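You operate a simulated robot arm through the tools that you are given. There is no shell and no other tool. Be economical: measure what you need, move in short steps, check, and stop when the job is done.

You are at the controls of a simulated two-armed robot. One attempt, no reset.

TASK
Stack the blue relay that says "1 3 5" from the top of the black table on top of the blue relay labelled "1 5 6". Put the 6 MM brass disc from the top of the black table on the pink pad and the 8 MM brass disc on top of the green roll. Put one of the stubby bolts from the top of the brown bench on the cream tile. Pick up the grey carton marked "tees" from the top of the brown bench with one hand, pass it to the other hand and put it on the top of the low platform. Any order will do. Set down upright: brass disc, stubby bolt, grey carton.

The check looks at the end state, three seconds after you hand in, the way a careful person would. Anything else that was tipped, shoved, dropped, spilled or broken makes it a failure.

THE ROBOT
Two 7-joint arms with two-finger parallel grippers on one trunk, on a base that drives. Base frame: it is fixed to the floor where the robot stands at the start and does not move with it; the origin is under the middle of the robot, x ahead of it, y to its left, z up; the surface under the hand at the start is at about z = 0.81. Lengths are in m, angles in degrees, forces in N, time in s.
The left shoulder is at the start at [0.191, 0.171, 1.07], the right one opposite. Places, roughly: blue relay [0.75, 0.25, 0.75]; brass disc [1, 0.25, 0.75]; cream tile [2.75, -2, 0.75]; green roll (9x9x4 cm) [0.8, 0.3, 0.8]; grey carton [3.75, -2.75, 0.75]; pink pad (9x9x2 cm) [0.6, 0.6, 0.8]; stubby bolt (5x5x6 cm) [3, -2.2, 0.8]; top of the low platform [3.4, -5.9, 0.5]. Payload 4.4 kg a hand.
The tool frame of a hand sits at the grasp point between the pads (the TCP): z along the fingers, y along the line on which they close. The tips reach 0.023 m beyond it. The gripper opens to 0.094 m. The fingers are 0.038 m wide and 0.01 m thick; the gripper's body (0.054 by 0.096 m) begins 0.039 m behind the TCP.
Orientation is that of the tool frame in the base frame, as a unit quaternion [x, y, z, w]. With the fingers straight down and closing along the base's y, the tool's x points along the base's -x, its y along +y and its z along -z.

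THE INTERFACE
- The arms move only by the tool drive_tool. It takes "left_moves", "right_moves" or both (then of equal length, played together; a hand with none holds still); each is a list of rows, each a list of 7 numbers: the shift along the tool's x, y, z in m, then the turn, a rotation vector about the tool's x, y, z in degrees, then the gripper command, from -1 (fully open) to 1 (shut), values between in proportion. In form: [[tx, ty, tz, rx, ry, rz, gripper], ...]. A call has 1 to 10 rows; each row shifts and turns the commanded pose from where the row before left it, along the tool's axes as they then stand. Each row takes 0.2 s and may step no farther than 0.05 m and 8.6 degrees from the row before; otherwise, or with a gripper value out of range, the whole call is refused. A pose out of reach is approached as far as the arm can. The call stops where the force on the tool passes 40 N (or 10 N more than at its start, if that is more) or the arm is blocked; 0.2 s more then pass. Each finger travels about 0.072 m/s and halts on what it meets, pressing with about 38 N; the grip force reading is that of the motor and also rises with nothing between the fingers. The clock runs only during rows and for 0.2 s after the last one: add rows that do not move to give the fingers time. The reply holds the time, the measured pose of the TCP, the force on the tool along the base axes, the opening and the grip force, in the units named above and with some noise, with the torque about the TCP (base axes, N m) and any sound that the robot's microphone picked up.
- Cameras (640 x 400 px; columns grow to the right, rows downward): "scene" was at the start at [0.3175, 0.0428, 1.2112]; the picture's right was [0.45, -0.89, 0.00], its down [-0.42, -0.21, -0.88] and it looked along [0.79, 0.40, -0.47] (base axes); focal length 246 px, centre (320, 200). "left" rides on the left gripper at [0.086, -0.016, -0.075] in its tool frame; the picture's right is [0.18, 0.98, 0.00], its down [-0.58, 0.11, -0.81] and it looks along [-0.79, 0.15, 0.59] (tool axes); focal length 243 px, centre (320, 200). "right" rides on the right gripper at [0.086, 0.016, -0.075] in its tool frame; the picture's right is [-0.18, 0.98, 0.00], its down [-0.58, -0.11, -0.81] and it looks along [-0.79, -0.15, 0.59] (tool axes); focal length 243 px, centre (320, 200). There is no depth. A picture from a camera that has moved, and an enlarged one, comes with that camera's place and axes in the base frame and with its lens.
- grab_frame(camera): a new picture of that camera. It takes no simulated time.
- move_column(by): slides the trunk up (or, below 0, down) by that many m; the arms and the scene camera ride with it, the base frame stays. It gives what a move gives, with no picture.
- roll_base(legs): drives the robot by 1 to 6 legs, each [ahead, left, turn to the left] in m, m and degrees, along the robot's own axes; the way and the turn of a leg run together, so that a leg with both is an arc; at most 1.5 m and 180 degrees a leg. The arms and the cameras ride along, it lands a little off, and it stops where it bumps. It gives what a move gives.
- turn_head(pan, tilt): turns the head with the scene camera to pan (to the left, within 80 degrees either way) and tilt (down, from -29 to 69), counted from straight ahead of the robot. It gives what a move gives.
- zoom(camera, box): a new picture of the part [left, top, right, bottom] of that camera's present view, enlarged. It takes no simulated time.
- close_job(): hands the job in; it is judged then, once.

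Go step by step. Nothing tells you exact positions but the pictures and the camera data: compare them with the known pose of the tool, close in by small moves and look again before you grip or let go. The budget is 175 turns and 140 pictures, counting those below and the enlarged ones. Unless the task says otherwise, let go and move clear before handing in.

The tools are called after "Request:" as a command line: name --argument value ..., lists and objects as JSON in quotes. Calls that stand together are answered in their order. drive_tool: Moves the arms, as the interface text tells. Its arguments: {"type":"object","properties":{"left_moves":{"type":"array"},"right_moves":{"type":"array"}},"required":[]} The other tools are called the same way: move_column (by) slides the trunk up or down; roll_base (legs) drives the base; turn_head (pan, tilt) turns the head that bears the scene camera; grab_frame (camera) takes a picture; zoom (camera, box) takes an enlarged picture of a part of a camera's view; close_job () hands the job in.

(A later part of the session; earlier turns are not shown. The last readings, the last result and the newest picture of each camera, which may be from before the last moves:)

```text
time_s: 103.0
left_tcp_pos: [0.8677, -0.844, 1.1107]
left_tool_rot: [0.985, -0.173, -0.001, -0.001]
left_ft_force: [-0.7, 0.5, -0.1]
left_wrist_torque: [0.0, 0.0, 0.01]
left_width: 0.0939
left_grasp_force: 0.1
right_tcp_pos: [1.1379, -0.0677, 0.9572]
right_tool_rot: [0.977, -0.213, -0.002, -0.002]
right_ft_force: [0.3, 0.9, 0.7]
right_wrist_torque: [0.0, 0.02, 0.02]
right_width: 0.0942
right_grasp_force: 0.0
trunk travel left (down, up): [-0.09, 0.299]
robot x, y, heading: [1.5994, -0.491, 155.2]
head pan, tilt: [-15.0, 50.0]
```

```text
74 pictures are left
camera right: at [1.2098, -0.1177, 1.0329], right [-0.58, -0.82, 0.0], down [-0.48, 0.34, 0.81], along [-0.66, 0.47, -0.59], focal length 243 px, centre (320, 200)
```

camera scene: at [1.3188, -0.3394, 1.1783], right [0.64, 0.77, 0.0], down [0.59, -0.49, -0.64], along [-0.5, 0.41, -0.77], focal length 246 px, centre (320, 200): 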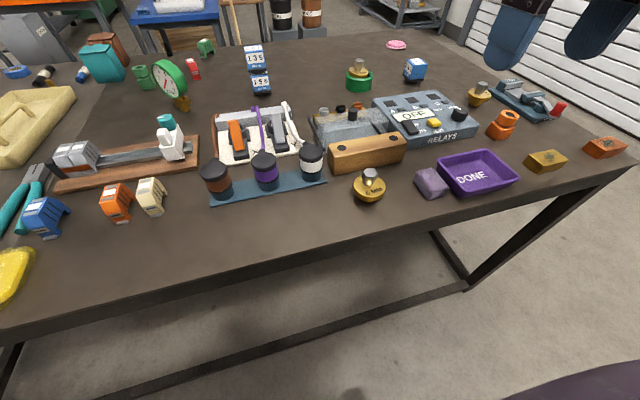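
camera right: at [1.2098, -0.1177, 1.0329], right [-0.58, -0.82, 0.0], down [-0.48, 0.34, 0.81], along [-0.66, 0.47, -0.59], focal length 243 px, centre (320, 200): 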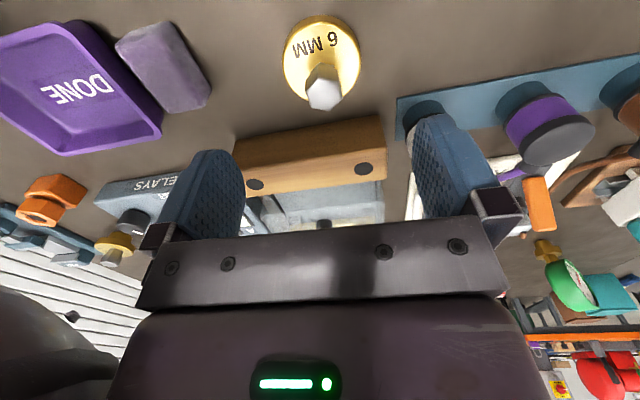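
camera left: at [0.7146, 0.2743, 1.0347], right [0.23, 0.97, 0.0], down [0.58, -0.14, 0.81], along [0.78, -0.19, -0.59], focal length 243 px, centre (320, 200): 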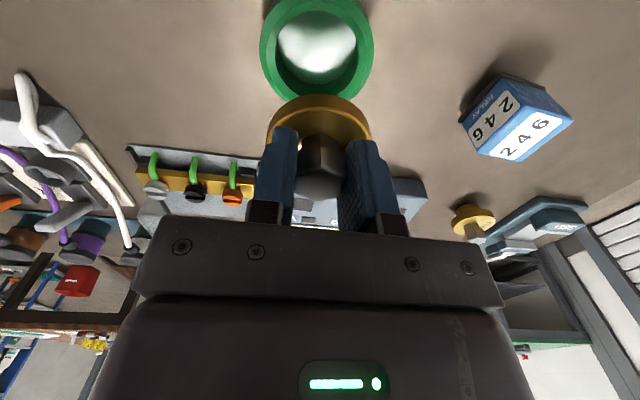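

Request:
zoom --camera "right" --box '[265, 0, 385, 115]'

```text
3.48 times, centred on (325, 58) of right
camera zoom: at [1.2098, -0.1177, 1.0329], right [-0.58, -0.82, 0.0], down [-0.48, 0.34, 0.81], along [-0.66, 0.47, -0.59], focal length 844 px, centre (303, 696)
```

zoom: 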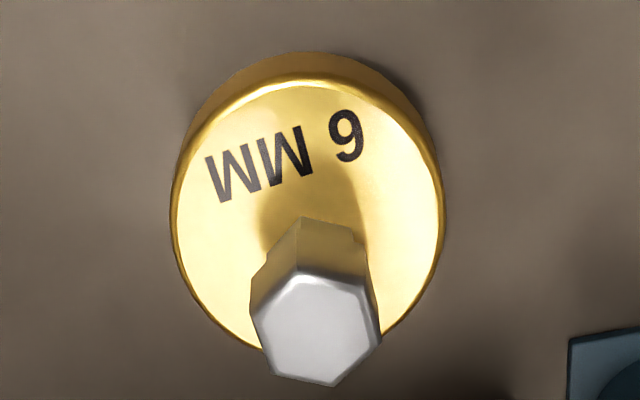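

The 6 MM disc is confirmed and centred under the right hand. I turn slightly to match the hex flats, descend and grip.

Request:
drive_tool --right_moves '[[0, 0.0015, 0.02, 0, 0, -6, -0.3], [0, 0, 0.02, 0, 0, 0, -0.3], [0, 0, 0.02, 0, 0, 0, -0.3], [0, 0, 0.018, 0, 0, 0, -0.3], [0, 0, 0.01, 0, 0, 0, -0.3], [0, 0, 0, 0, 0, 0, -0.3]]'

Request:
grab_frame --camera "right"

```text
time_s: 104.4
left_tcp_pos: [0.8677, -0.8433, 1.1112]
left_tool_rot: [0.985, -0.173, -0.001, -0.001]
left_ft_force: [0.4, 0.4, -0.5]
left_wrist_torque: [0.0, 0.0, -0.01]
left_width: 0.0941
left_grasp_force: 0.0
right_tcp_pos: [1.1369, -0.0675, 0.8714]
right_tool_rot: [0.987, -0.162, -0.001, 0.0]
right_ft_force: [0.3, 0.5, -0.6]
right_wrist_torque: [-0.01, 0.02, 0.0]
right_width: 0.0613
right_grasp_force: 0.1
trunk travel left (down, up): [-0.09, 0.299]
robot x, y, heading: [1.5997, -0.4908, 155.3]
head pan, tilt: [-15.0, 50.0]
```

```text
72 pictures are left
camera right: at [1.2125, -0.1104, 0.9477], right [-0.49, -0.87, 0.0], down [-0.52, 0.29, 0.81], along [-0.7, 0.39, -0.59], focal length 243 px, centre (320, 200)
```

right: 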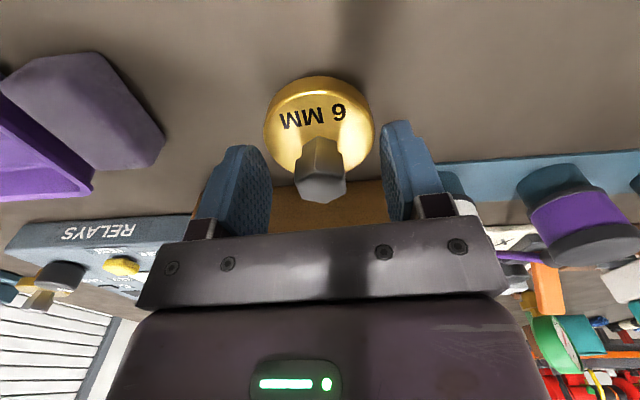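

Request:
drive_tool --right_moves '[[0, 0, 0.001, 0, 0, 0, 1], [0, 0, 0, 0, 0, 0, 1], [0, 0, 0, 0, 0, 0, 1], [0, 0, 0, 0, 0, 0, 1]]'

Request:
drive_tool --right_moves '[[0, 0, -0.03, 0, 0, 0, 1], [0, 0, -0.04, 0, 0, 0, 1], [0, 0, -0.04, 0, 0, 0, 1], [0, 0, -0.04, 0, 0, 0, 1], [0.03, 0, -0.04, 0, 0, 0, 1]]'

Request:
grab_frame --camera "right"

```text
time_s: 105.4
left_tcp_pos: [0.8657, -0.8437, 1.1101]
left_tool_rot: [0.985, -0.174, 0.0, -0.001]
left_ft_force: [0.1, 0.3, 0.4]
left_wrist_torque: [-0.02, -0.02, 0.01]
left_width: 0.0939
left_grasp_force: 0.0
right_tcp_pos: [1.1362, -0.0672, 0.8712]
right_tool_rot: [0.987, -0.162, -0.001, -0.002]
right_ft_force: [-1.6, 0.5, 0.6]
right_wrist_torque: [-0.02, 0.02, 0.01]
right_width: 0.0248
right_grasp_force: 38.3
trunk travel left (down, up): [-0.09, 0.299]
robot x, y, heading: [1.594, -0.491, 155.5]
head pan, tilt: [-15.0, 50.0]
```

```text
time_s: 106.6
left_tcp_pos: [0.8685, -0.8434, 1.1119]
left_tool_rot: [0.985, -0.174, -0.001, -0.001]
left_ft_force: [0.2, -0.1, 0.4]
left_wrist_torque: [-0.01, 0.02, -0.01]
left_width: 0.0937
left_grasp_force: 0.1
right_tcp_pos: [1.1647, -0.0779, 1.0641]
right_tool_rot: [0.987, -0.161, -0.002, -0.002]
right_ft_force: [0.7, -0.4, -0.4]
right_wrist_torque: [0.02, 0.03, 0.0]
right_width: 0.025
right_grasp_force: 37.8
trunk travel left (down, up): [-0.09, 0.299]
robot x, y, heading: [1.596, -0.4934, 155.5]
head pan, tilt: [-15.0, 50.0]
```

```text
71 pictures are left
camera right: at [1.2412, -0.1205, 1.1399], right [-0.49, -0.87, 0.0], down [-0.51, 0.29, 0.81], along [-0.71, 0.39, -0.59], focal length 243 px, centre (320, 200)
```

right: 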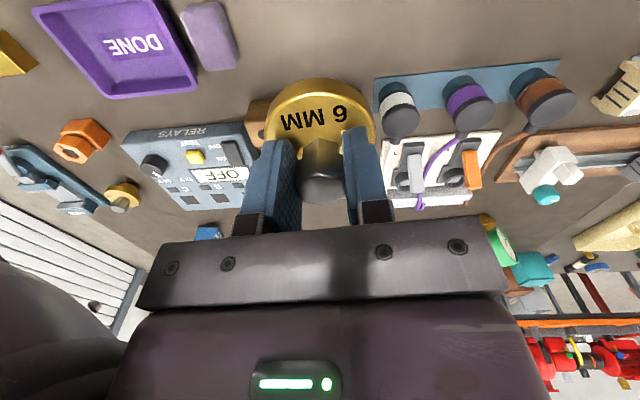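

The disc is held. I drive back around to the left side of the table.

Request:
roll_base --legs '[[-0.08, 0, 0], [0, -1.5, 0], [0, 0, 91], [0, -0.79, 0]]'

Request:
turn_head --pan -40 --tilt 45

Request:
grab_frame --camera "scene"

```text
time_s: 131.5
left_tcp_pos: [1.9357, 0.4371, 1.1116]
left_tool_rot: [0.818, 0.575, 0.0, -0.001]
left_ft_force: [0.0, -0.4, -0.5]
left_wrist_torque: [0.03, 0.0, -0.02]
left_width: 0.0942
left_grasp_force: 0.0
right_tcp_pos: [1.1701, 0.7307, 1.0627]
right_tool_rot: [0.812, 0.584, -0.001, 0.0]
right_ft_force: [0.3, 0.0, -2.8]
right_wrist_torque: [-0.02, 0.01, -0.02]
right_width: 0.0251
right_grasp_force: 37.9
trunk travel left (down, up): [-0.09, 0.299]
robot x, y, heading: [1.5805, 1.1698, -114.2]
head pan, tilt: [-15.0, 50.0]
```

```text
time_s: 132.4
left_tcp_pos: [1.936, 0.439, 1.1107]
left_tool_rot: [0.818, 0.576, 0.0, -0.001]
left_ft_force: [0.9, 0.3, 0.2]
left_wrist_torque: [0.0, 0.0, 0.01]
left_width: 0.0942
left_grasp_force: 0.1
right_tcp_pos: [1.1692, 0.7307, 1.062]
right_tool_rot: [0.811, 0.585, 0.0, -0.001]
right_ft_force: [-0.2, -0.9, -1.3]
right_wrist_torque: [0.01, 0.02, 0.01]
right_width: 0.0251
right_grasp_force: 38.5
trunk travel left (down, up): [-0.09, 0.299]
robot x, y, heading: [1.5798, 1.1674, -114.4]
head pan, tilt: [-40.0, 45.0]
```

```text
70 pictures are left
camera scene: at [1.4043, 0.9172, 1.1852], right [-0.43, 0.9, 0.0], down [0.64, 0.31, -0.71], along [-0.64, -0.31, -0.71], focal length 246 px, centre (320, 200)
```

scene: 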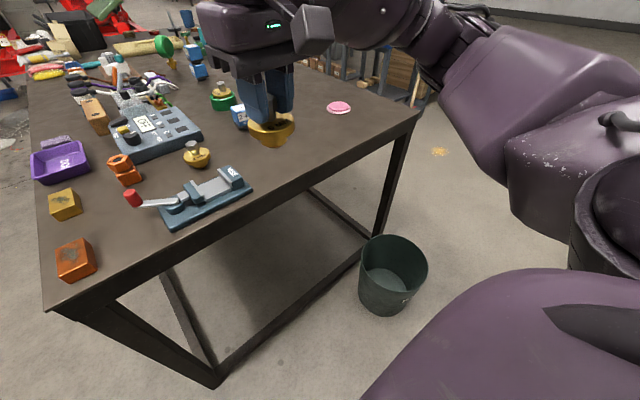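

Request:
roll_base --legs '[[0.22, -0.06, 0]]'

Request:
zoom --camera "scene" --box '[280, 40, 440, 140]'

```text
time_s: 134.1
left_tcp_pos: [1.7905, 0.264, 1.1107]
left_tool_rot: [0.819, 0.574, -0.001, -0.001]
left_ft_force: [0.4, -1.0, -0.4]
left_wrist_torque: [-0.03, 0.0, 0.02]
left_width: 0.0942
left_grasp_force: 0.1
right_tcp_pos: [1.0236, 0.5582, 1.0633]
right_tool_rot: [0.811, 0.585, 0.0, 0.001]
right_ft_force: [0.1, -0.3, -0.8]
right_wrist_torque: [0.04, -0.02, -0.01]
right_width: 0.0251
right_grasp_force: 37.7
trunk travel left (down, up): [-0.09, 0.299]
robot x, y, heading: [1.438, 0.9934, -114.4]
head pan, tilt: [-40.0, 45.0]
```

```text
4.00 times, centred on (360, 90) of scene
camera zoom: at [1.2594, 0.7442, 1.1851], right [-0.43, 0.9, 0.0], down [0.64, 0.31, -0.71], along [-0.64, -0.3, -0.71], focal length 982 px, centre (160, 640)
```

zoom: 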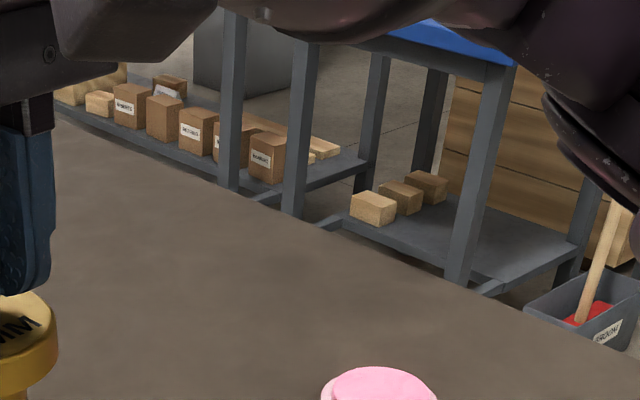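

Request:
drive_tool --right_moves '[[-0.0071, -0.0466, 0, 0, 0, 0, 1], [-0.0071, -0.0466, 0, 0, 0, 0, 1], [-0.0071, -0.0466, 0, 0, 0, 0, 1], [-0.0071, -0.0466, 0.015, 0, 0, 0, 1], [-0.0071, -0.0466, 0.02, 0, 0, 0, 1], [-0.0071, -0.0466, 0.02, 0, 0, 0, 1], [-0.0071, -0.0466, 0.02, 0, 0, 0, 1], [-0.0071, -0.0466, 0.015, 0, 0, 0, 1], [0, 0, 0, 0, 0, 0, 1]]'

Request:
grab_frame --camera "right"

Request:
grab_frame --camera "scene"

```text
refused: row 5 steps farther than a row can; nothing moved
```

```text
68 pictures are left
camera right: at [1.0663, 0.6364, 1.1379], right [0.87, -0.49, 0.0], down [-0.29, -0.52, 0.81], along [-0.39, -0.71, -0.59], focal length 243 px, centre (320, 200)
```

right: 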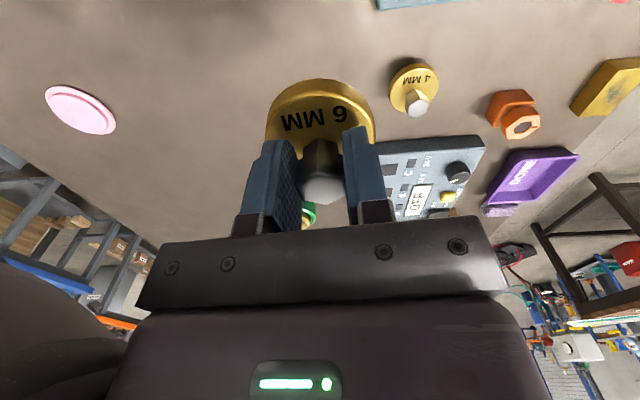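

```text
67 pictures are left
camera scene: at [1.2594, 0.7442, 1.1851], right [-0.43, 0.9, 0.0], down [0.64, 0.31, -0.71], along [-0.64, -0.3, -0.71], focal length 246 px, centre (320, 200)
```

scene: 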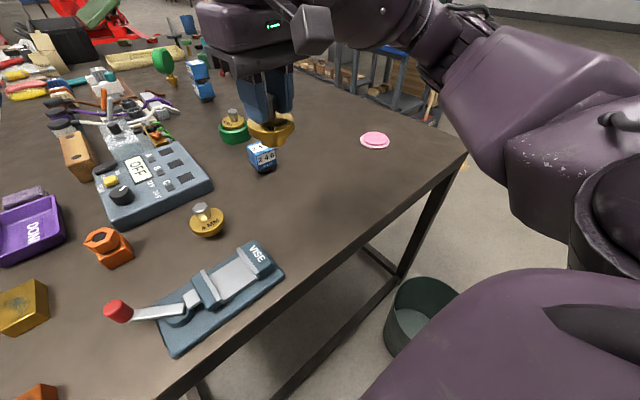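

Request:
drive_tool --right_moves '[[-0.0061, -0.0452, 0, 0, 0, 0, 1], [-0.0061, -0.0452, 0, 0, 0, 0, 1], [-0.0061, -0.0452, 0, 0, 0, 0, 1], [-0.0061, -0.0452, 0.01, 0, 0, 0, 1], [-0.0061, -0.0452, 0.015, 0, 0, 0, 1], [-0.0061, -0.0452, 0.015, 0, 0, 0, 1], [-0.0061, -0.0452, 0.015, 0, 0, 0, 1], [-0.0061, -0.0452, 0.015, 0, 0, 0, 1], [0, 0, 0.02, 0, 0, 0, 1], [0, 0, 0, 0, 0, 0, 1]]'

Request:
grab_frame --camera "right"

Request:
zoom --camera "scene" --box '[315, 80, 435, 155]'

```text
time_s: 136.3
left_tcp_pos: [1.7904, 0.2649, 1.1104]
left_tool_rot: [0.819, 0.574, -0.001, -0.001]
left_ft_force: [-0.5, -0.5, -0.3]
left_wrist_torque: [0.03, -0.01, 0.05]
left_width: 0.0938
left_grasp_force: 0.0
right_tcp_pos: [0.6653, 0.6293, 0.9731]
right_tool_rot: [0.811, 0.585, -0.001, 0.0]
right_ft_force: [0.5, -0.1, -1.4]
right_wrist_torque: [-0.01, -0.02, 0.0]
right_width: 0.025
right_grasp_force: 37.5
trunk travel left (down, up): [-0.09, 0.299]
robot x, y, heading: [1.4358, 0.9952, -114.2]
head pan, tilt: [-40.0, 45.0]
```

```text
66 pictures are left
camera right: at [0.7079, 0.706, 1.0487], right [0.87, -0.49, 0.0], down [-0.29, -0.52, 0.81], along [-0.39, -0.71, -0.59], focal length 243 px, centre (320, 200)
```

right: 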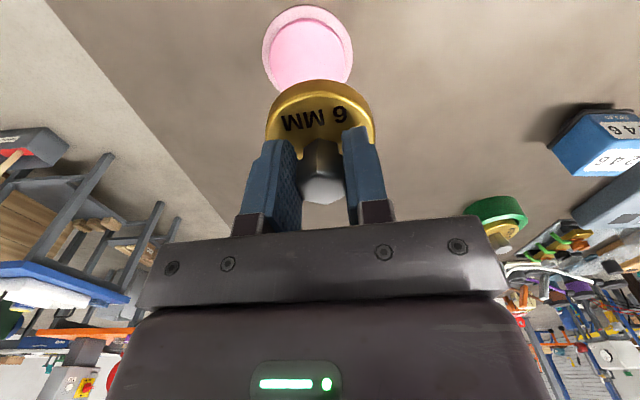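

```text
5.33 times, centred on (375, 118) of scene
camera zoom: at [1.2597, 0.7447, 1.1853], right [-0.43, 0.9, 0.0], down [0.64, 0.3, -0.71], along [-0.64, -0.3, -0.71], focal length 1310 px, centre (27, 640)
```

zoom: 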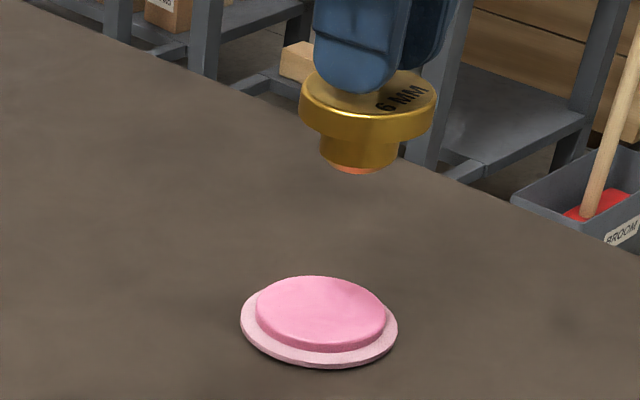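

Request:
drive_tool --right_moves '[[-0.001, -0.008, 0, 0, 0, 0, 1], [0, 0, 0.025, 0, 0, 0, 1], [0, 0, 0.025, 0, 0, 0, 1], [0, 0, 0.01, 0, 0, 0, 1], [0, 0, 0, 0, 0, 0, 1]]'

Request:
grab_frame --camera "right"

Request:
zoom --camera "scene" --box '[315, 80, 435, 155]'

```text
time_s: 137.5
left_tcp_pos: [1.7914, 0.264, 1.1108]
left_tool_rot: [0.819, 0.574, -0.001, -0.001]
left_ft_force: [-0.1, -0.1, 0.1]
left_wrist_torque: [0.03, 0.03, -0.01]
left_width: 0.0941
left_grasp_force: 0.0
right_tcp_pos: [0.6646, 0.6623, 0.9152]
right_tool_rot: [0.813, 0.583, -0.001, 0.0]
right_ft_force: [0.8, 0.9, -1.2]
right_wrist_torque: [-0.02, -0.04, 0.0]
right_width: 0.025
right_grasp_force: 37.8
right hand out of reach, approached as far as the arm can: row 2, 3, 4
trunk travel left (down, up): [-0.09, 0.299]
robot x, y, heading: [1.4359, 0.9967, -114.6]
head pan, tilt: [-40.0, 45.0]
```

```text
64 pictures are left
camera right: at [0.7081, 0.7385, 0.9906], right [0.87, -0.49, 0.0], down [-0.29, -0.52, 0.81], along [-0.4, -0.7, -0.59], focal length 243 px, centre (320, 200)
```

right: 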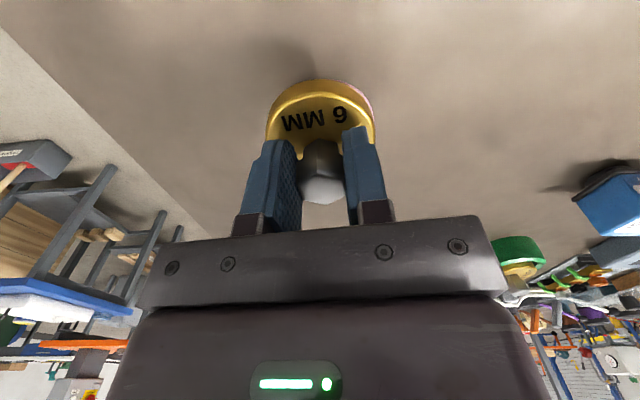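

```text
5.33 times, centred on (375, 118) of scene
camera zoom: at [1.2597, 0.7446, 1.1853], right [-0.43, 0.9, 0.0], down [0.64, 0.3, -0.71], along [-0.64, -0.3, -0.71], focal length 1310 px, centre (27, 640)
```

zoom: 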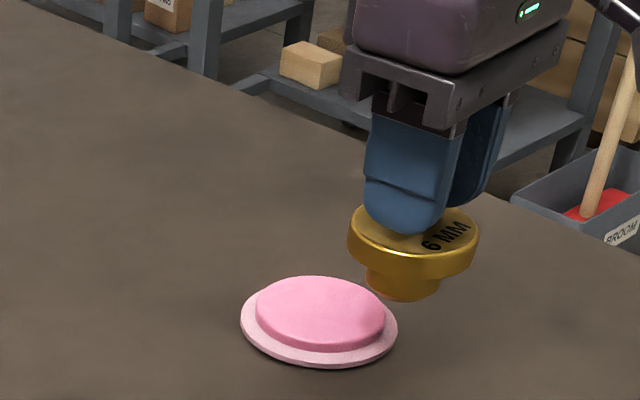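

The arm can't go lower there, so I raise it back to a reachable height above the pad and will lower the trunk instead.

Request:
drive_tool --right_moves '[[0, 0, -0.03, 0, 0, 0, 1], [0, 0, -0.03, 0, 0, 0, 1], [-0.016, 0.001, 0, 0, 0, 0, 1], [-0.015, 0.0005, 0, 0, 0, 0, 1], [0, 0, 0, 0, 0, 0, 1]]'

Request:
grab_frame --camera "right"

```text
time_s: 138.7
left_tcp_pos: [1.7902, 0.2645, 1.1105]
left_tool_rot: [0.818, 0.575, 0.0, -0.001]
left_ft_force: [-0.1, 0.8, 0.4]
left_wrist_torque: [-0.01, -0.02, 0.01]
left_width: 0.094
left_grasp_force: 0.1
right_tcp_pos: [0.6593, 0.6397, 0.9734]
right_tool_rot: [0.814, 0.581, 0.0, 0.0]
right_ft_force: [-0.8, 0.6, -2.1]
right_wrist_torque: [0.02, -0.01, -0.02]
right_width: 0.0248
right_grasp_force: 37.9
right hand out of reach, approached as far as the arm can: row 4
trunk travel left (down, up): [-0.09, 0.299]
robot x, y, heading: [1.438, 0.9944, -114.2]
head pan, tilt: [-40.0, 45.0]
```

```text
62 pictures are left
camera right: at [0.7022, 0.7173, 1.05], right [0.87, -0.5, 0.0], down [-0.29, -0.51, 0.81], along [-0.4, -0.7, -0.59], focal length 243 px, centre (320, 200)
```

right: 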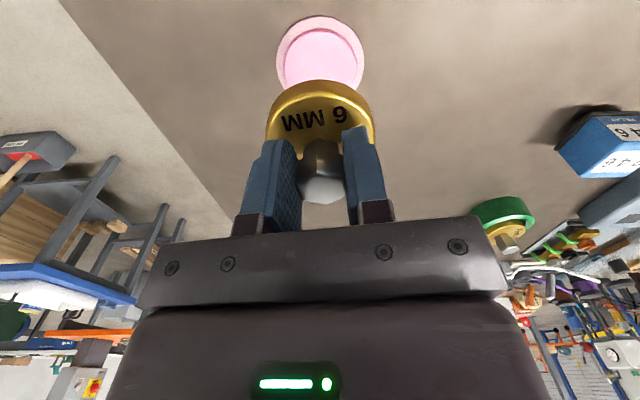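

The disc is now aligned over the pad. I lower with the trunk.

Request:
move_column --by -0.055

Request:
grab_frame --camera "right"

Request:
zoom --camera "scene" --box '[315, 60, 435, 135]'

```text
time_s: 139.6
left_tcp_pos: [1.7921, 0.2664, 1.0567]
left_tool_rot: [0.819, 0.574, -0.002, 0.0]
left_ft_force: [-0.4, 0.1, 1.2]
left_wrist_torque: [-0.05, 0.02, -0.03]
left_width: 0.094
left_grasp_force: 0.1
right_tcp_pos: [0.6589, 0.6393, 0.9235]
right_tool_rot: [0.811, 0.585, -0.003, 0.001]
right_ft_force: [-0.3, 0.8, -0.2]
right_wrist_torque: [0.0, 0.01, -0.01]
right_width: 0.0251
right_grasp_force: 38.2
trunk travel left (down, up): [-0.035, 0.354]
robot x, y, heading: [1.4331, 0.9969, -114.5]
head pan, tilt: [-40.0, 45.0]
```

```text
61 pictures are left
camera right: at [0.7018, 0.7181, 0.9979], right [0.87, -0.49, 0.0], down [-0.28, -0.51, 0.81], along [-0.39, -0.71, -0.59], focal length 243 px, centre (320, 200)
```

right: 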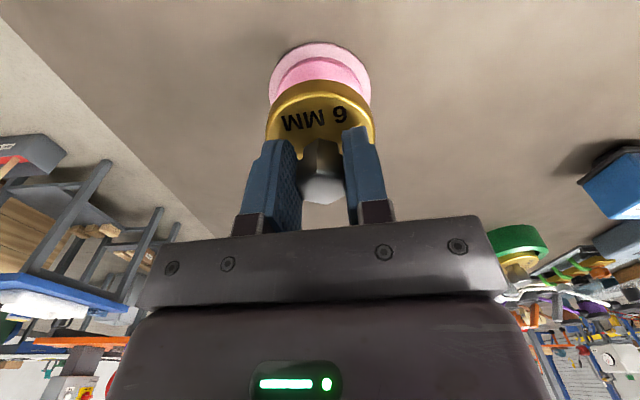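

```text
5.33 times, centred on (375, 98) of scene
camera zoom: at [1.241, 0.7032, 1.1168], right [-0.43, 0.9, 0.0], down [0.64, 0.3, -0.71], along [-0.64, -0.31, -0.71], focal length 1310 px, centre (27, 747)
```

zoom: 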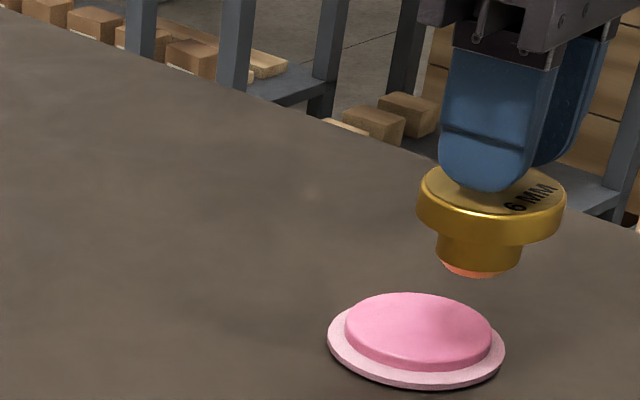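

The pad centre is about 16 mm further ahead of the hand than thought. I roll the base a little closer, then adjust the arm.

Request:
roll_base --legs '[[0.05, 0, 0]]'

Request:
drive_tool --right_moves '[[0.017, 0, 0, 0, 0, 0, 1], [0.017, 0, 0, 0, 0, 0, 1], [0, 0, 0, 0, 0, 0, 1]]'

Request:
zoom --camera "scene" --box '[315, 70, 435, 145]'

Request:
grab_frame --camera "right"

```text
time_s: 140.6
left_tcp_pos: [1.7696, 0.2197, 1.0548]
left_tool_rot: [0.819, 0.574, 0.0, -0.001]
left_ft_force: [-1.0, -0.8, -0.2]
left_wrist_torque: [0.03, -0.01, 0.0]
left_width: 0.0939
left_grasp_force: 0.0
right_tcp_pos: [0.638, 0.5945, 0.9208]
right_tool_rot: [0.811, 0.584, 0.0, 0.0]
right_ft_force: [0.4, -0.3, -1.2]
right_wrist_torque: [0.0, -0.02, 0.0]
right_width: 0.0249
right_grasp_force: 37.8
trunk travel left (down, up): [-0.035, 0.354]
robot x, y, heading: [1.414, 0.9536, -114.2]
head pan, tilt: [-40.0, 45.0]
```

```text
time_s: 141.4
left_tcp_pos: [1.7693, 0.2204, 1.0559]
left_tool_rot: [0.818, 0.575, 0.0, -0.001]
left_ft_force: [-1.0, 0.0, -0.2]
left_wrist_torque: [-0.01, 0.0, 0.0]
left_width: 0.0941
left_grasp_force: 0.1
right_tcp_pos: [0.6492, 0.6278, 0.9193]
right_tool_rot: [0.811, 0.585, 0.0, 0.0]
right_ft_force: [0.6, -0.4, -0.6]
right_wrist_torque: [-0.05, 0.02, 0.01]
right_width: 0.0249
right_grasp_force: 37.9
trunk travel left (down, up): [-0.035, 0.354]
robot x, y, heading: [1.4148, 0.9511, -114.9]
head pan, tilt: [-40.0, 45.0]
```

```text
5.33 times, centred on (375, 108) of scene
camera zoom: at [1.2199, 0.6574, 1.1161], right [-0.43, 0.9, 0.0], down [0.64, 0.3, -0.71], along [-0.64, -0.3, -0.71], focal length 1310 px, centre (27, 693)
```

zoom: 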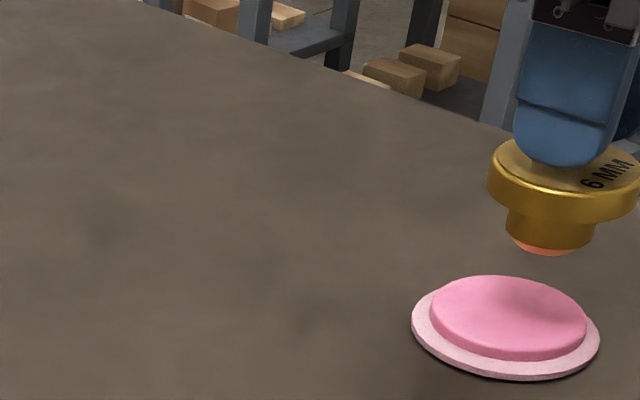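

```text
58 pictures are left
camera right: at [0.6918, 0.705, 0.9952], right [0.87, -0.49, 0.0], down [-0.29, -0.52, 0.81], along [-0.39, -0.7, -0.59], focal length 243 px, centre (320, 200)
```

right: 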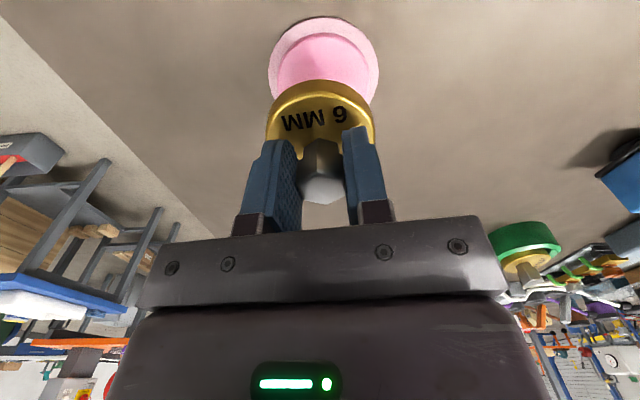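

Request:
drive_tool --right_moves '[[-0.001, 0.005, 0, 0, 0, 0, 1], [0, 0, 0.012, 0, 0, 0, 1], [0, 0, 0.01, 0, 0, 0, 1], [0, 0, 0, 0, 0, 0, 1]]'

Request:
zoom --camera "scene" --box '[345, 70, 465, 145]'

Request:
grab_frame --camera "right"

```text
time_s: 142.4
left_tcp_pos: [1.7703, 0.2184, 1.0552]
left_tool_rot: [0.819, 0.574, 0.0, -0.001]
left_ft_force: [-0.2, -0.3, -0.1]
left_wrist_torque: [0.02, 0.0, -0.01]
left_width: 0.094
left_grasp_force: 0.0
right_tcp_pos: [0.653, 0.6247, 0.8986]
right_tool_rot: [0.812, 0.584, 0.0, 0.001]
right_ft_force: [0.1, 0.6, -1.7]
right_wrist_torque: [0.02, 0.04, 0.02]
right_width: 0.0251
right_grasp_force: 37.8
trunk travel left (down, up): [-0.035, 0.354]
robot x, y, heading: [1.4149, 0.9545, -114.3]
head pan, tilt: [-40.0, 45.0]
```

```text
5.33 times, centred on (405, 108) of scene
camera zoom: at [1.2199, 0.6575, 1.1162], right [-0.43, 0.9, 0.0], down [0.64, 0.3, -0.71], along [-0.64, -0.3, -0.71], focal length 1310 px, centre (-133, 693)
```

zoom: 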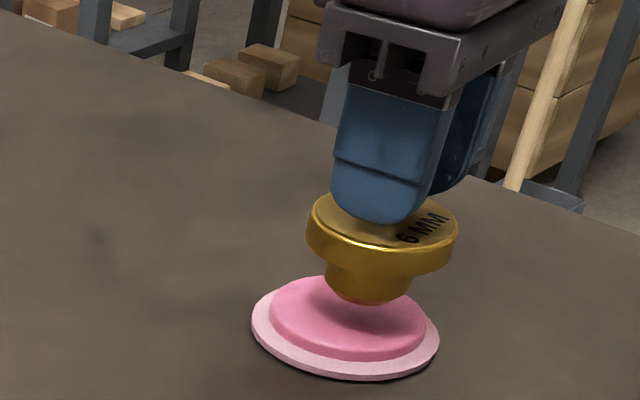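

```text
56 pictures are left
camera right: at [0.6951, 0.7025, 0.9734], right [0.87, -0.49, 0.0], down [-0.29, -0.52, 0.81], along [-0.39, -0.71, -0.59], focal length 243 px, centre (320, 200)
```

right: 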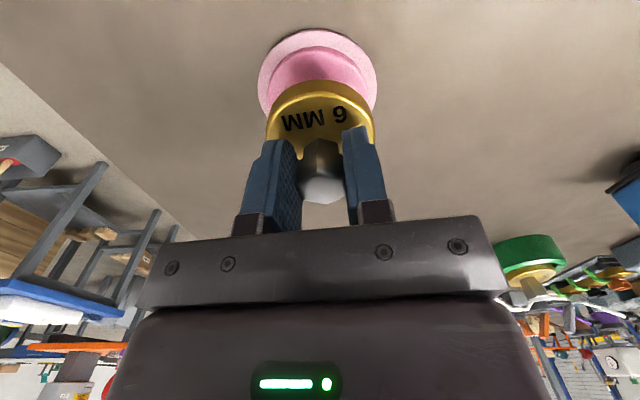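

Request:
drive_tool --right_moves '[[0, 0.001, 0.004, 0, 0, 0, 1], [0, 0, 0.003, 0, 0, 0, 1], [0, 0, 0.002, 0, 0, 0, 1], [0, 0, 0, 0, 0, 0, 1]]'

Request:
drive_tool --right_moves '[[0, 0, 0.002, 0, 0, 0, 1], [0, 0, 0.002, 0, 0, 0, 1], [0, 0, 0, 0, 0, 0, 1]]'

Request:
zoom --camera "scene" --box '[345, 70, 465, 145]'

```text
time_s: 143.4
left_tcp_pos: [1.7715, 0.2186, 1.0558]
left_tool_rot: [0.819, 0.574, -0.001, -0.001]
left_ft_force: [0.2, -1.1, 0.1]
left_wrist_torque: [0.0, -0.03, 0.03]
left_width: 0.0942
left_grasp_force: 0.0
right_tcp_pos: [0.6543, 0.6237, 0.8891]
right_tool_rot: [0.811, 0.585, 0.0, -0.001]
right_ft_force: [0.1, -0.4, -0.7]
right_wrist_torque: [-0.03, -0.01, 0.02]
right_width: 0.0251
right_grasp_force: 38.1
trunk travel left (down, up): [-0.035, 0.354]
robot x, y, heading: [1.4146, 0.9557, -114.6]
head pan, tilt: [-40.0, 45.0]
```

```text
time_s: 144.2
left_tcp_pos: [1.7701, 0.2199, 1.0557]
left_tool_rot: [0.819, 0.574, -0.002, -0.001]
left_ft_force: [0.0, 0.4, 0.5]
left_wrist_torque: [0.0, -0.01, 0.01]
left_width: 0.0936
left_grasp_force: 0.1
right_tcp_pos: [0.6546, 0.6253, 0.8856]
right_tool_rot: [0.812, 0.584, -0.001, 0.001]
right_ft_force: [-1.3, 0.0, 2.1]
right_wrist_torque: [0.01, 0.06, -0.02]
right_width: 0.0252
right_grasp_force: 38.2
trunk travel left (down, up): [-0.035, 0.354]
robot x, y, heading: [1.4145, 0.9519, -114.4]
head pan, tilt: [-40.0, 45.0]
```

```text
5.33 times, centred on (405, 108) of scene
camera zoom: at [1.2201, 0.6576, 1.1163], right [-0.43, 0.9, 0.0], down [0.64, 0.3, -0.71], along [-0.64, -0.3, -0.71], focal length 1310 px, centre (-133, 693)
```

zoom: 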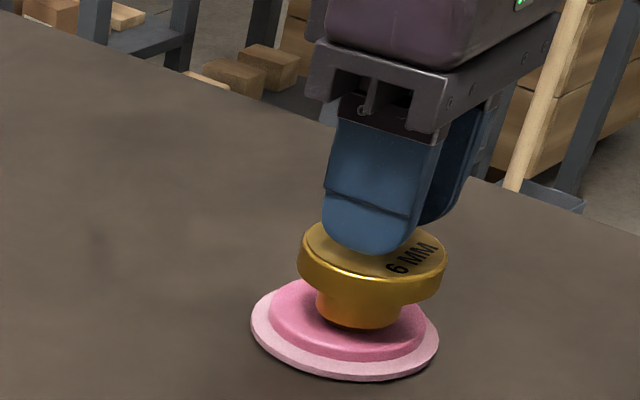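

Contact begins and the disc sits well on the pad. I settle 1 mm, release and rise.

Request:
drive_tool --right_moves '[[0, 0, 0.0007, 0, 0, 0, 1], [0, 0, 0, 0, 0, 0, 0.6], [0, 0, 0, 0, 0, 0, 0.3], [0, 0, 0, 0, 0, 0, 0], [0, 0, 0, 0, 0, 0, 0], [0, 0, -0.01, 0, 0, 0, 0], [0, 0, -0.03, 0, 0, 0, 0], [0.02, 0, -0.04, 0, 0, 0, 0], [0.02, 0, -0.04, 0, 0, 0, 0], [0.02, 0, -0.04, 0, 0, 0, 0]]'

Request:
zoom --camera "scene" --box '[345, 70, 465, 145]'

Request:
move_column --by 0.055

```text
time_s: 146.4
left_tcp_pos: [1.7701, 0.2202, 1.0569]
left_tool_rot: [0.818, 0.575, -0.001, 0.0]
left_ft_force: [1.0, 0.3, 0.7]
left_wrist_torque: [-0.04, 0.03, 0.0]
left_width: 0.0941
left_grasp_force: 0.1
right_tcp_pos: [0.6715, 0.6828, 1.0442]
right_tool_rot: [0.811, 0.585, -0.002, 0.0]
right_ft_force: [0.4, 0.2, 0.7]
right_wrist_torque: [0.01, 0.0, 0.01]
right_width: 0.0469
right_grasp_force: 0.1
trunk travel left (down, up): [-0.035, 0.354]
robot x, y, heading: [1.414, 0.951, -114.4]
head pan, tilt: [-40.0, 45.0]
```

```text
5.33 times, centred on (405, 108) of scene
camera zoom: at [1.2205, 0.658, 1.1166], right [-0.43, 0.9, 0.0], down [0.64, 0.3, -0.71], along [-0.64, -0.31, -0.71], focal length 1310 px, centre (-133, 693)
```

zoom: 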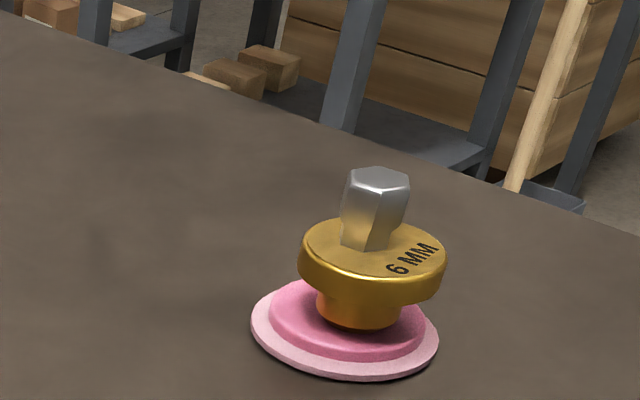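

```text
time_s: 147.3
left_tcp_pos: [1.7693, 0.2183, 1.1086]
left_tool_rot: [0.819, 0.574, 0.001, -0.002]
left_ft_force: [0.5, -0.3, 0.1]
left_wrist_torque: [0.01, -0.03, 0.0]
left_width: 0.0938
left_grasp_force: 0.0
right_tcp_pos: [0.6734, 0.6802, 1.0982]
right_tool_rot: [0.812, 0.584, 0.0, -0.001]
right_ft_force: [-0.2, -0.4, -0.5]
right_wrist_torque: [0.01, -0.02, 0.0]
right_width: 0.0469
right_grasp_force: 0.1
trunk travel left (down, up): [-0.09, 0.299]
robot x, y, heading: [1.4143, 0.9553, -114.2]
head pan, tilt: [-40.0, 45.0]
```

Both discs are placed. Now I tuck the right arm in and drive toward the brown bench.

Request:
drive_tool --right_moves '[[0, 0.045, 0, 0, 0, 0, -1], [0, 0.045, 0, 0, 0, 0, -1], [0, 0.045, 0, 0, 0, 0, -1], [0, 0.045, 0, 0, 0, 0, -1], [0, 0.045, 0, 0, 0, 0, -1]]' --left_moves '[[0.03, 0, 0, 0, 0, 0, -1], [0.03, 0, 0, 0, 0, 0, -1], [0.03, 0, 0, 0, 0, 0, -1], [0.02, 0, 0, 0, 0, 0, -1], [0, 0, 0, 0, 0, 0, -1]]'

Request:
roll_base --legs '[[-0.25, 0, 0], [0, 0.95, 0], [0, 0, 60]]'

Request:
turn_head --pan 0 --tilt 15

Request:
grab_frame --camera "scene"

```text
time_s: 148.5
left_tcp_pos: [1.8083, 0.3224, 1.1101]
left_tool_rot: [0.818, 0.575, -0.001, -0.002]
left_ft_force: [-0.3, -0.3, -0.4]
left_wrist_torque: [0.03, 0.05, -0.01]
left_width: 0.0942
left_grasp_force: 0.0
right_tcp_pos: [0.888, 0.6121, 1.099]
right_tool_rot: [0.812, 0.584, -0.001, 0.0]
right_ft_force: [-0.3, -0.5, 0.7]
right_wrist_torque: [0.04, 0.03, -0.03]
right_width: 0.094
right_grasp_force: 0.0
trunk travel left (down, up): [-0.09, 0.299]
robot x, y, heading: [1.4154, 0.9552, -114.4]
head pan, tilt: [-40.0, 45.0]
```

```text
time_s: 161.4
left_tcp_pos: [3.14, 0.8217, 1.1128]
left_tool_rot: [0.414, 0.91, -0.001, 0.0]
left_ft_force: [-0.1, -0.3, -0.1]
left_wrist_torque: [-0.01, -0.01, 0.0]
left_width: 0.0941
left_grasp_force: 0.0
right_tcp_pos: [2.442, 0.1568, 1.0982]
right_tool_rot: [0.401, 0.916, -0.002, 0.001]
right_ft_force: [-0.9, -0.9, -0.7]
right_wrist_torque: [0.03, 0.01, -0.01]
right_width: 0.0939
right_grasp_force: 0.1
trunk travel left (down, up): [-0.09, 0.299]
robot x, y, heading: [2.3985, 0.7825, -53.1]
head pan, tilt: [-40.0, 45.0]
```

```text
time_s: 162.5
left_tcp_pos: [3.139, 0.8211, 1.1119]
left_tool_rot: [0.413, 0.911, -0.001, 0.0]
left_ft_force: [-0.7, -0.5, 0.3]
left_wrist_torque: [0.0, -0.01, -0.01]
left_width: 0.0941
left_grasp_force: 0.1
right_tcp_pos: [2.4413, 0.1577, 1.0986]
right_tool_rot: [0.401, 0.916, -0.001, 0.0]
right_ft_force: [0.4, -0.2, -0.4]
right_wrist_torque: [0.0, -0.02, 0.0]
right_width: 0.0939
right_grasp_force: 0.1
trunk travel left (down, up): [-0.09, 0.299]
robot x, y, heading: [2.3981, 0.7847, -53.0]
head pan, tilt: [0.0, 15.0]
```

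```text
53 pictures are left
camera scene: at [2.5948, 0.517, 1.232], right [-0.8, -0.6, 0.0], down [-0.15, 0.21, -0.97], along [0.58, -0.78, -0.26], focal length 246 px, centre (320, 200)
```

scene: 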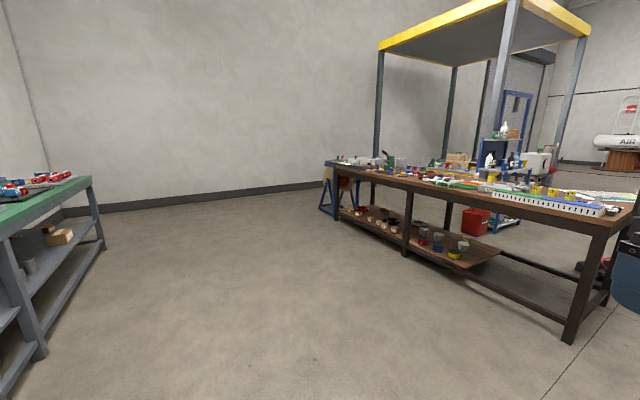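

The brown bench's near edge runs from about (2.17, -1.16) to (4.6, -2.4). I drive up to it, facing the tile area.

Request:
roll_base --legs '[[1.045, -0.178, 0], [1.0, -0.178, 0], [0, 0, -64]]'

Request:
turn_head --pan 0 --tilt 32

Request:
grab_frame --camera "scene"

```text
time_s: 175.6
left_tcp_pos: [3.6865, -1.7222, 1.1113]
left_tool_rot: [0.832, 0.555, -0.001, -0.001]
left_ft_force: [0.2, -0.3, -0.4]
left_wrist_torque: [0.02, 0.02, 0.02]
left_width: 0.094
left_grasp_force: 0.1
right_tcp_pos: [2.7816, -1.3914, 1.0975]
right_tool_rot: [0.825, 0.565, -0.001, 0.001]
right_ft_force: [-0.5, 1.2, -0.6]
right_wrist_torque: [-0.03, -0.03, -0.02]
right_width: 0.094
right_grasp_force: 0.0
trunk travel left (down, up): [-0.09, 0.299]
robot x, y, heading: [3.3249, -1.0756, -116.9]
head pan, tilt: [0.0, 15.0]
```

```text
time_s: 176.4
left_tcp_pos: [3.6863, -1.7239, 1.1107]
left_tool_rot: [0.832, 0.555, -0.001, -0.001]
left_ft_force: [-0.2, 0.1, 0.6]
left_wrist_torque: [0.01, -0.02, 0.0]
left_width: 0.0938
left_grasp_force: 0.1
right_tcp_pos: [2.7814, -1.3915, 1.0985]
right_tool_rot: [0.825, 0.565, 0.0, 0.0]
right_ft_force: [0.2, 1.1, 0.6]
right_wrist_torque: [-0.01, 0.0, 0.05]
right_width: 0.094
right_grasp_force: 0.1
trunk travel left (down, up): [-0.09, 0.299]
robot x, y, heading: [3.3236, -1.0799, -117.4]
head pan, tilt: [0.0, 32.0]
```

```text
52 pictures are left
camera scene: at [3.1716, -1.3686, 1.2048], right [-0.89, 0.46, 0.0], down [0.24, 0.47, -0.85], along [-0.39, -0.76, -0.53], focal length 246 px, centre (320, 200)
```

scene: 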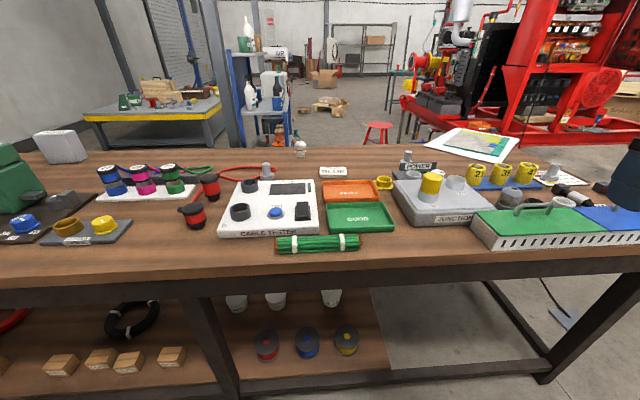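

Request:
zoom --camera "scene" --box '[230, 125, 450, 215]'

Request:
zoom --camera "scene" --box '[420, 120, 640, 240]'

Request:
zoom --camera "scene" --box '[0, 110, 230, 240]'

```text
2.91 times, centred on (340, 170) of scene
camera zoom: at [3.1716, -1.3686, 1.2048], right [-0.89, 0.46, 0.0], down [0.24, 0.47, -0.85], along [-0.39, -0.76, -0.53], focal length 715 px, centre (262, 287)
```

zoom: 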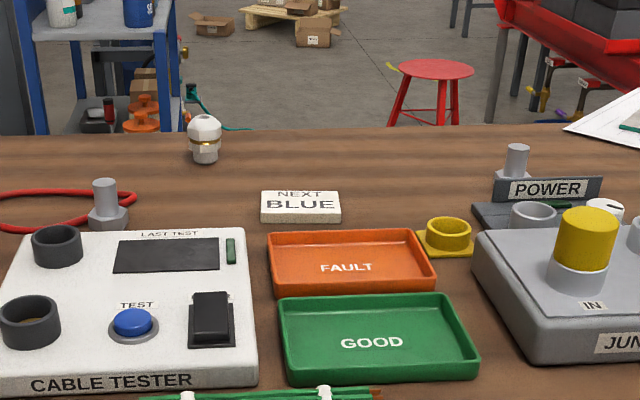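

```text
2.91 times, centred on (530, 180) of scene
camera zoom: at [3.1716, -1.3686, 1.2048], right [-0.89, 0.46, 0.0], down [0.24, 0.47, -0.85], along [-0.39, -0.76, -0.53], focal length 715 px, centre (-291, 258)
```

zoom: 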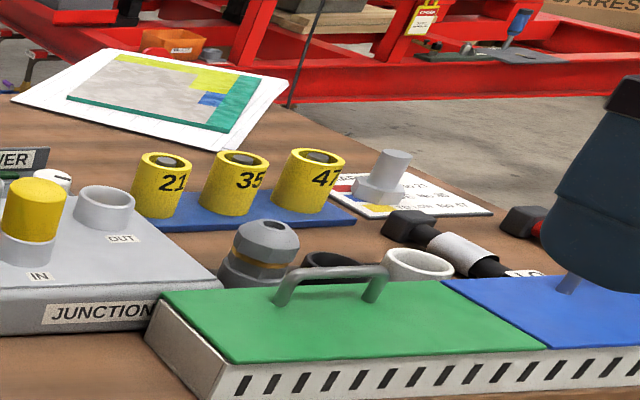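

```text
2.78 times, centred on (115, 175) of scene
camera zoom: at [3.1716, -1.3686, 1.2048], right [-0.89, 0.46, 0.0], down [0.24, 0.47, -0.85], along [-0.39, -0.76, -0.53], focal length 684 px, centre (890, 270)
```

zoom: 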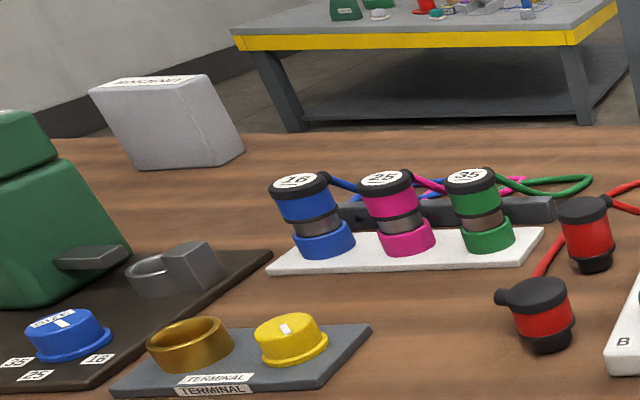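

The stubby bolt is at about (2.98, -2.16), the cream "NEXT BLUE" tile at (2.75, -2.09), the grey carton at (3.66, -2.66), and the low platform is the yellow-edged table behind. I move closer so the left hand can do the bolt and tile.

Request:
roll_base --legs '[[0, -0.21, 0], [0.3, 0, 0]]'

Request:
turn_head --pan 20 --tilt 40

Request:
grab_frame --camera "scene"

```text
time_s: 180.4
left_tcp_pos: [3.3678, -1.8965, 1.1107]
left_tool_rot: [0.83, 0.557, 0.0, -0.001]
left_ft_force: [-0.1, -0.7, 0.4]
left_wrist_torque: [0.02, -0.01, 0.0]
left_width: 0.0943
left_grasp_force: 0.0
right_tcp_pos: [2.4619, -1.5683, 1.0989]
right_tool_rot: [0.824, 0.567, -0.001, 0.0]
right_ft_force: [0.8, 0.1, 0.3]
right_wrist_torque: [0.03, -0.01, 0.01]
right_width: 0.0936
right_grasp_force: 0.0
trunk travel left (down, up): [-0.09, 0.299]
robot x, y, heading: [3.0042, -1.2457, -116.6]
head pan, tilt: [0.0, 32.0]
```

```text
time_s: 181.3
left_tcp_pos: [3.3687, -1.8961, 1.1117]
left_tool_rot: [0.83, 0.557, 0.0, -0.001]
left_ft_force: [0.1, -0.9, 0.9]
left_wrist_torque: [0.01, -0.02, -0.01]
left_width: 0.0942
left_grasp_force: 0.1
right_tcp_pos: [2.4632, -1.5676, 1.0993]
right_tool_rot: [0.824, 0.567, -0.001, -0.001]
right_ft_force: [0.7, 0.1, 0.3]
right_wrist_torque: [0.04, 0.02, -0.03]
right_width: 0.0943
right_grasp_force: 0.0
trunk travel left (down, up): [-0.09, 0.299]
robot x, y, heading: [3.0053, -1.2498, -116.7]
head pan, tilt: [20.0, 40.0]
```

```text
48 pictures are left
camera scene: at [2.8826, -1.5483, 1.1925], right [-0.99, 0.12, 0.0], down [0.08, 0.64, -0.77], along [-0.09, -0.76, -0.64], focal length 246 px, centre (320, 200)
```

scene: 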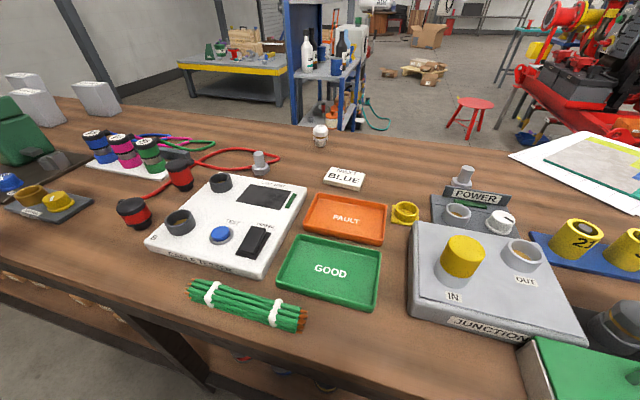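

Request:
drive_tool --left_moves '[[-0.0375, -0.0263, 0, 0, 0, 0, -1], [-0.0375, -0.0263, 0, 0, 0, 0, -1], [-0.0375, -0.0263, 0, 0, 0, 0, -1], [-0.0375, -0.0263, 0, 0, 0, 0, -1], [-0.0375, -0.0263, 0, 0, 0, 0, -1], [-0.0375, -0.0263, 0, 0, 0, 0, -1], [-0.0375, -0.0263, 0, 0, 0, 0, -1], [-0.0375, -0.0263, 0, 0, 0, 0, -1], [-0.0375, -0.0263, 0, 0, 0, 0, -1], [-0.0375, -0.0263, 0, 0, 0, 0, -1]]'

Request:
drive_tool --left_moves '[[0, 0, 0.03, 0, 0, 0, -1], [0, 0, 0.04, 0, 0, 0, -1], [0, 0, 0.04, 0, 0, 0, -1], [0, 0, 0.03, 0, 0, 0, -1]]'

Request:
grab_frame --camera "left"

```text
time_s: 183.5
left_tcp_pos: [2.9854, -2.1487, 1.1046]
left_tool_rot: [0.83, 0.557, 0.004, -0.002]
left_ft_force: [-1.2, -0.9, 2.4]
left_wrist_torque: [0.01, -0.11, 0.02]
left_width: 0.0939
left_grasp_force: 0.1
right_tcp_pos: [2.4632, -1.5718, 1.0962]
right_tool_rot: [0.824, 0.567, 0.001, -0.003]
right_ft_force: [-1.1, -0.9, -0.2]
right_wrist_torque: [0.09, 0.04, -0.02]
right_width: 0.094
right_grasp_force: 0.1
trunk travel left (down, up): [-0.09, 0.299]
robot x, y, heading: [3.004, -1.2536, -117.2]
head pan, tilt: [20.0, 40.0]
```

```text
time_s: 184.5
left_tcp_pos: [2.9822, -2.1448, 0.9699]
left_tool_rot: [0.83, 0.557, 0.0, -0.001]
left_ft_force: [0.5, -1.5, 0.2]
left_wrist_torque: [0.01, 0.01, -0.02]
left_width: 0.0942
left_grasp_force: 0.1
right_tcp_pos: [2.4622, -1.569, 1.0971]
right_tool_rot: [0.823, 0.567, -0.001, 0.0]
right_ft_force: [0.6, -0.4, -0.3]
right_wrist_torque: [0.0, 0.01, 0.0]
right_width: 0.0941
right_grasp_force: 0.0
trunk travel left (down, up): [-0.09, 0.299]
robot x, y, heading: [3.0055, -1.2515, -116.5]
head pan, tilt: [20.0, 40.0]
```

```text
47 pictures are left
camera left: at [3.0009, -2.0579, 1.0436], right [0.98, -0.2, 0.0], down [-0.12, -0.58, 0.81], along [-0.16, -0.79, -0.59], focal length 243 px, centre (320, 200)
```

left: 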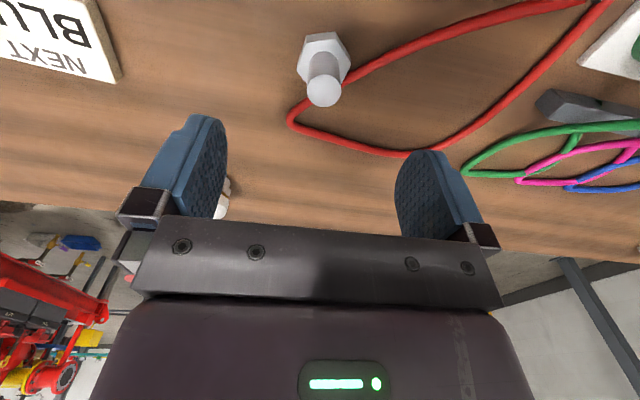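

Request:
zoom --camera "left" --box '[270, 10, 390, 130]'

```text
3.33 times, centred on (330, 70) of left
camera zoom: at [3.0009, -2.0579, 1.0436], right [0.98, -0.2, 0.0], down [-0.12, -0.58, 0.81], along [-0.16, -0.79, -0.59], focal length 809 px, centre (287, 633)
```

zoom: 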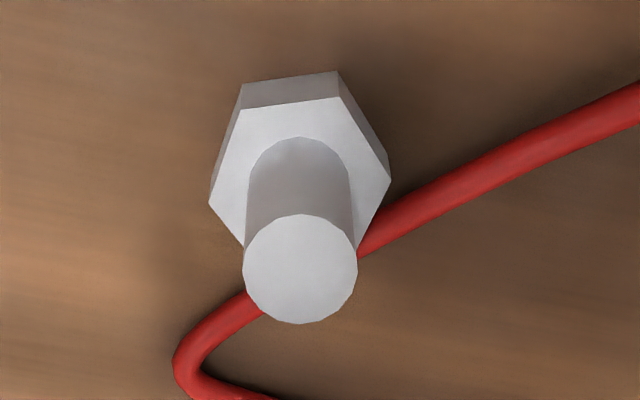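

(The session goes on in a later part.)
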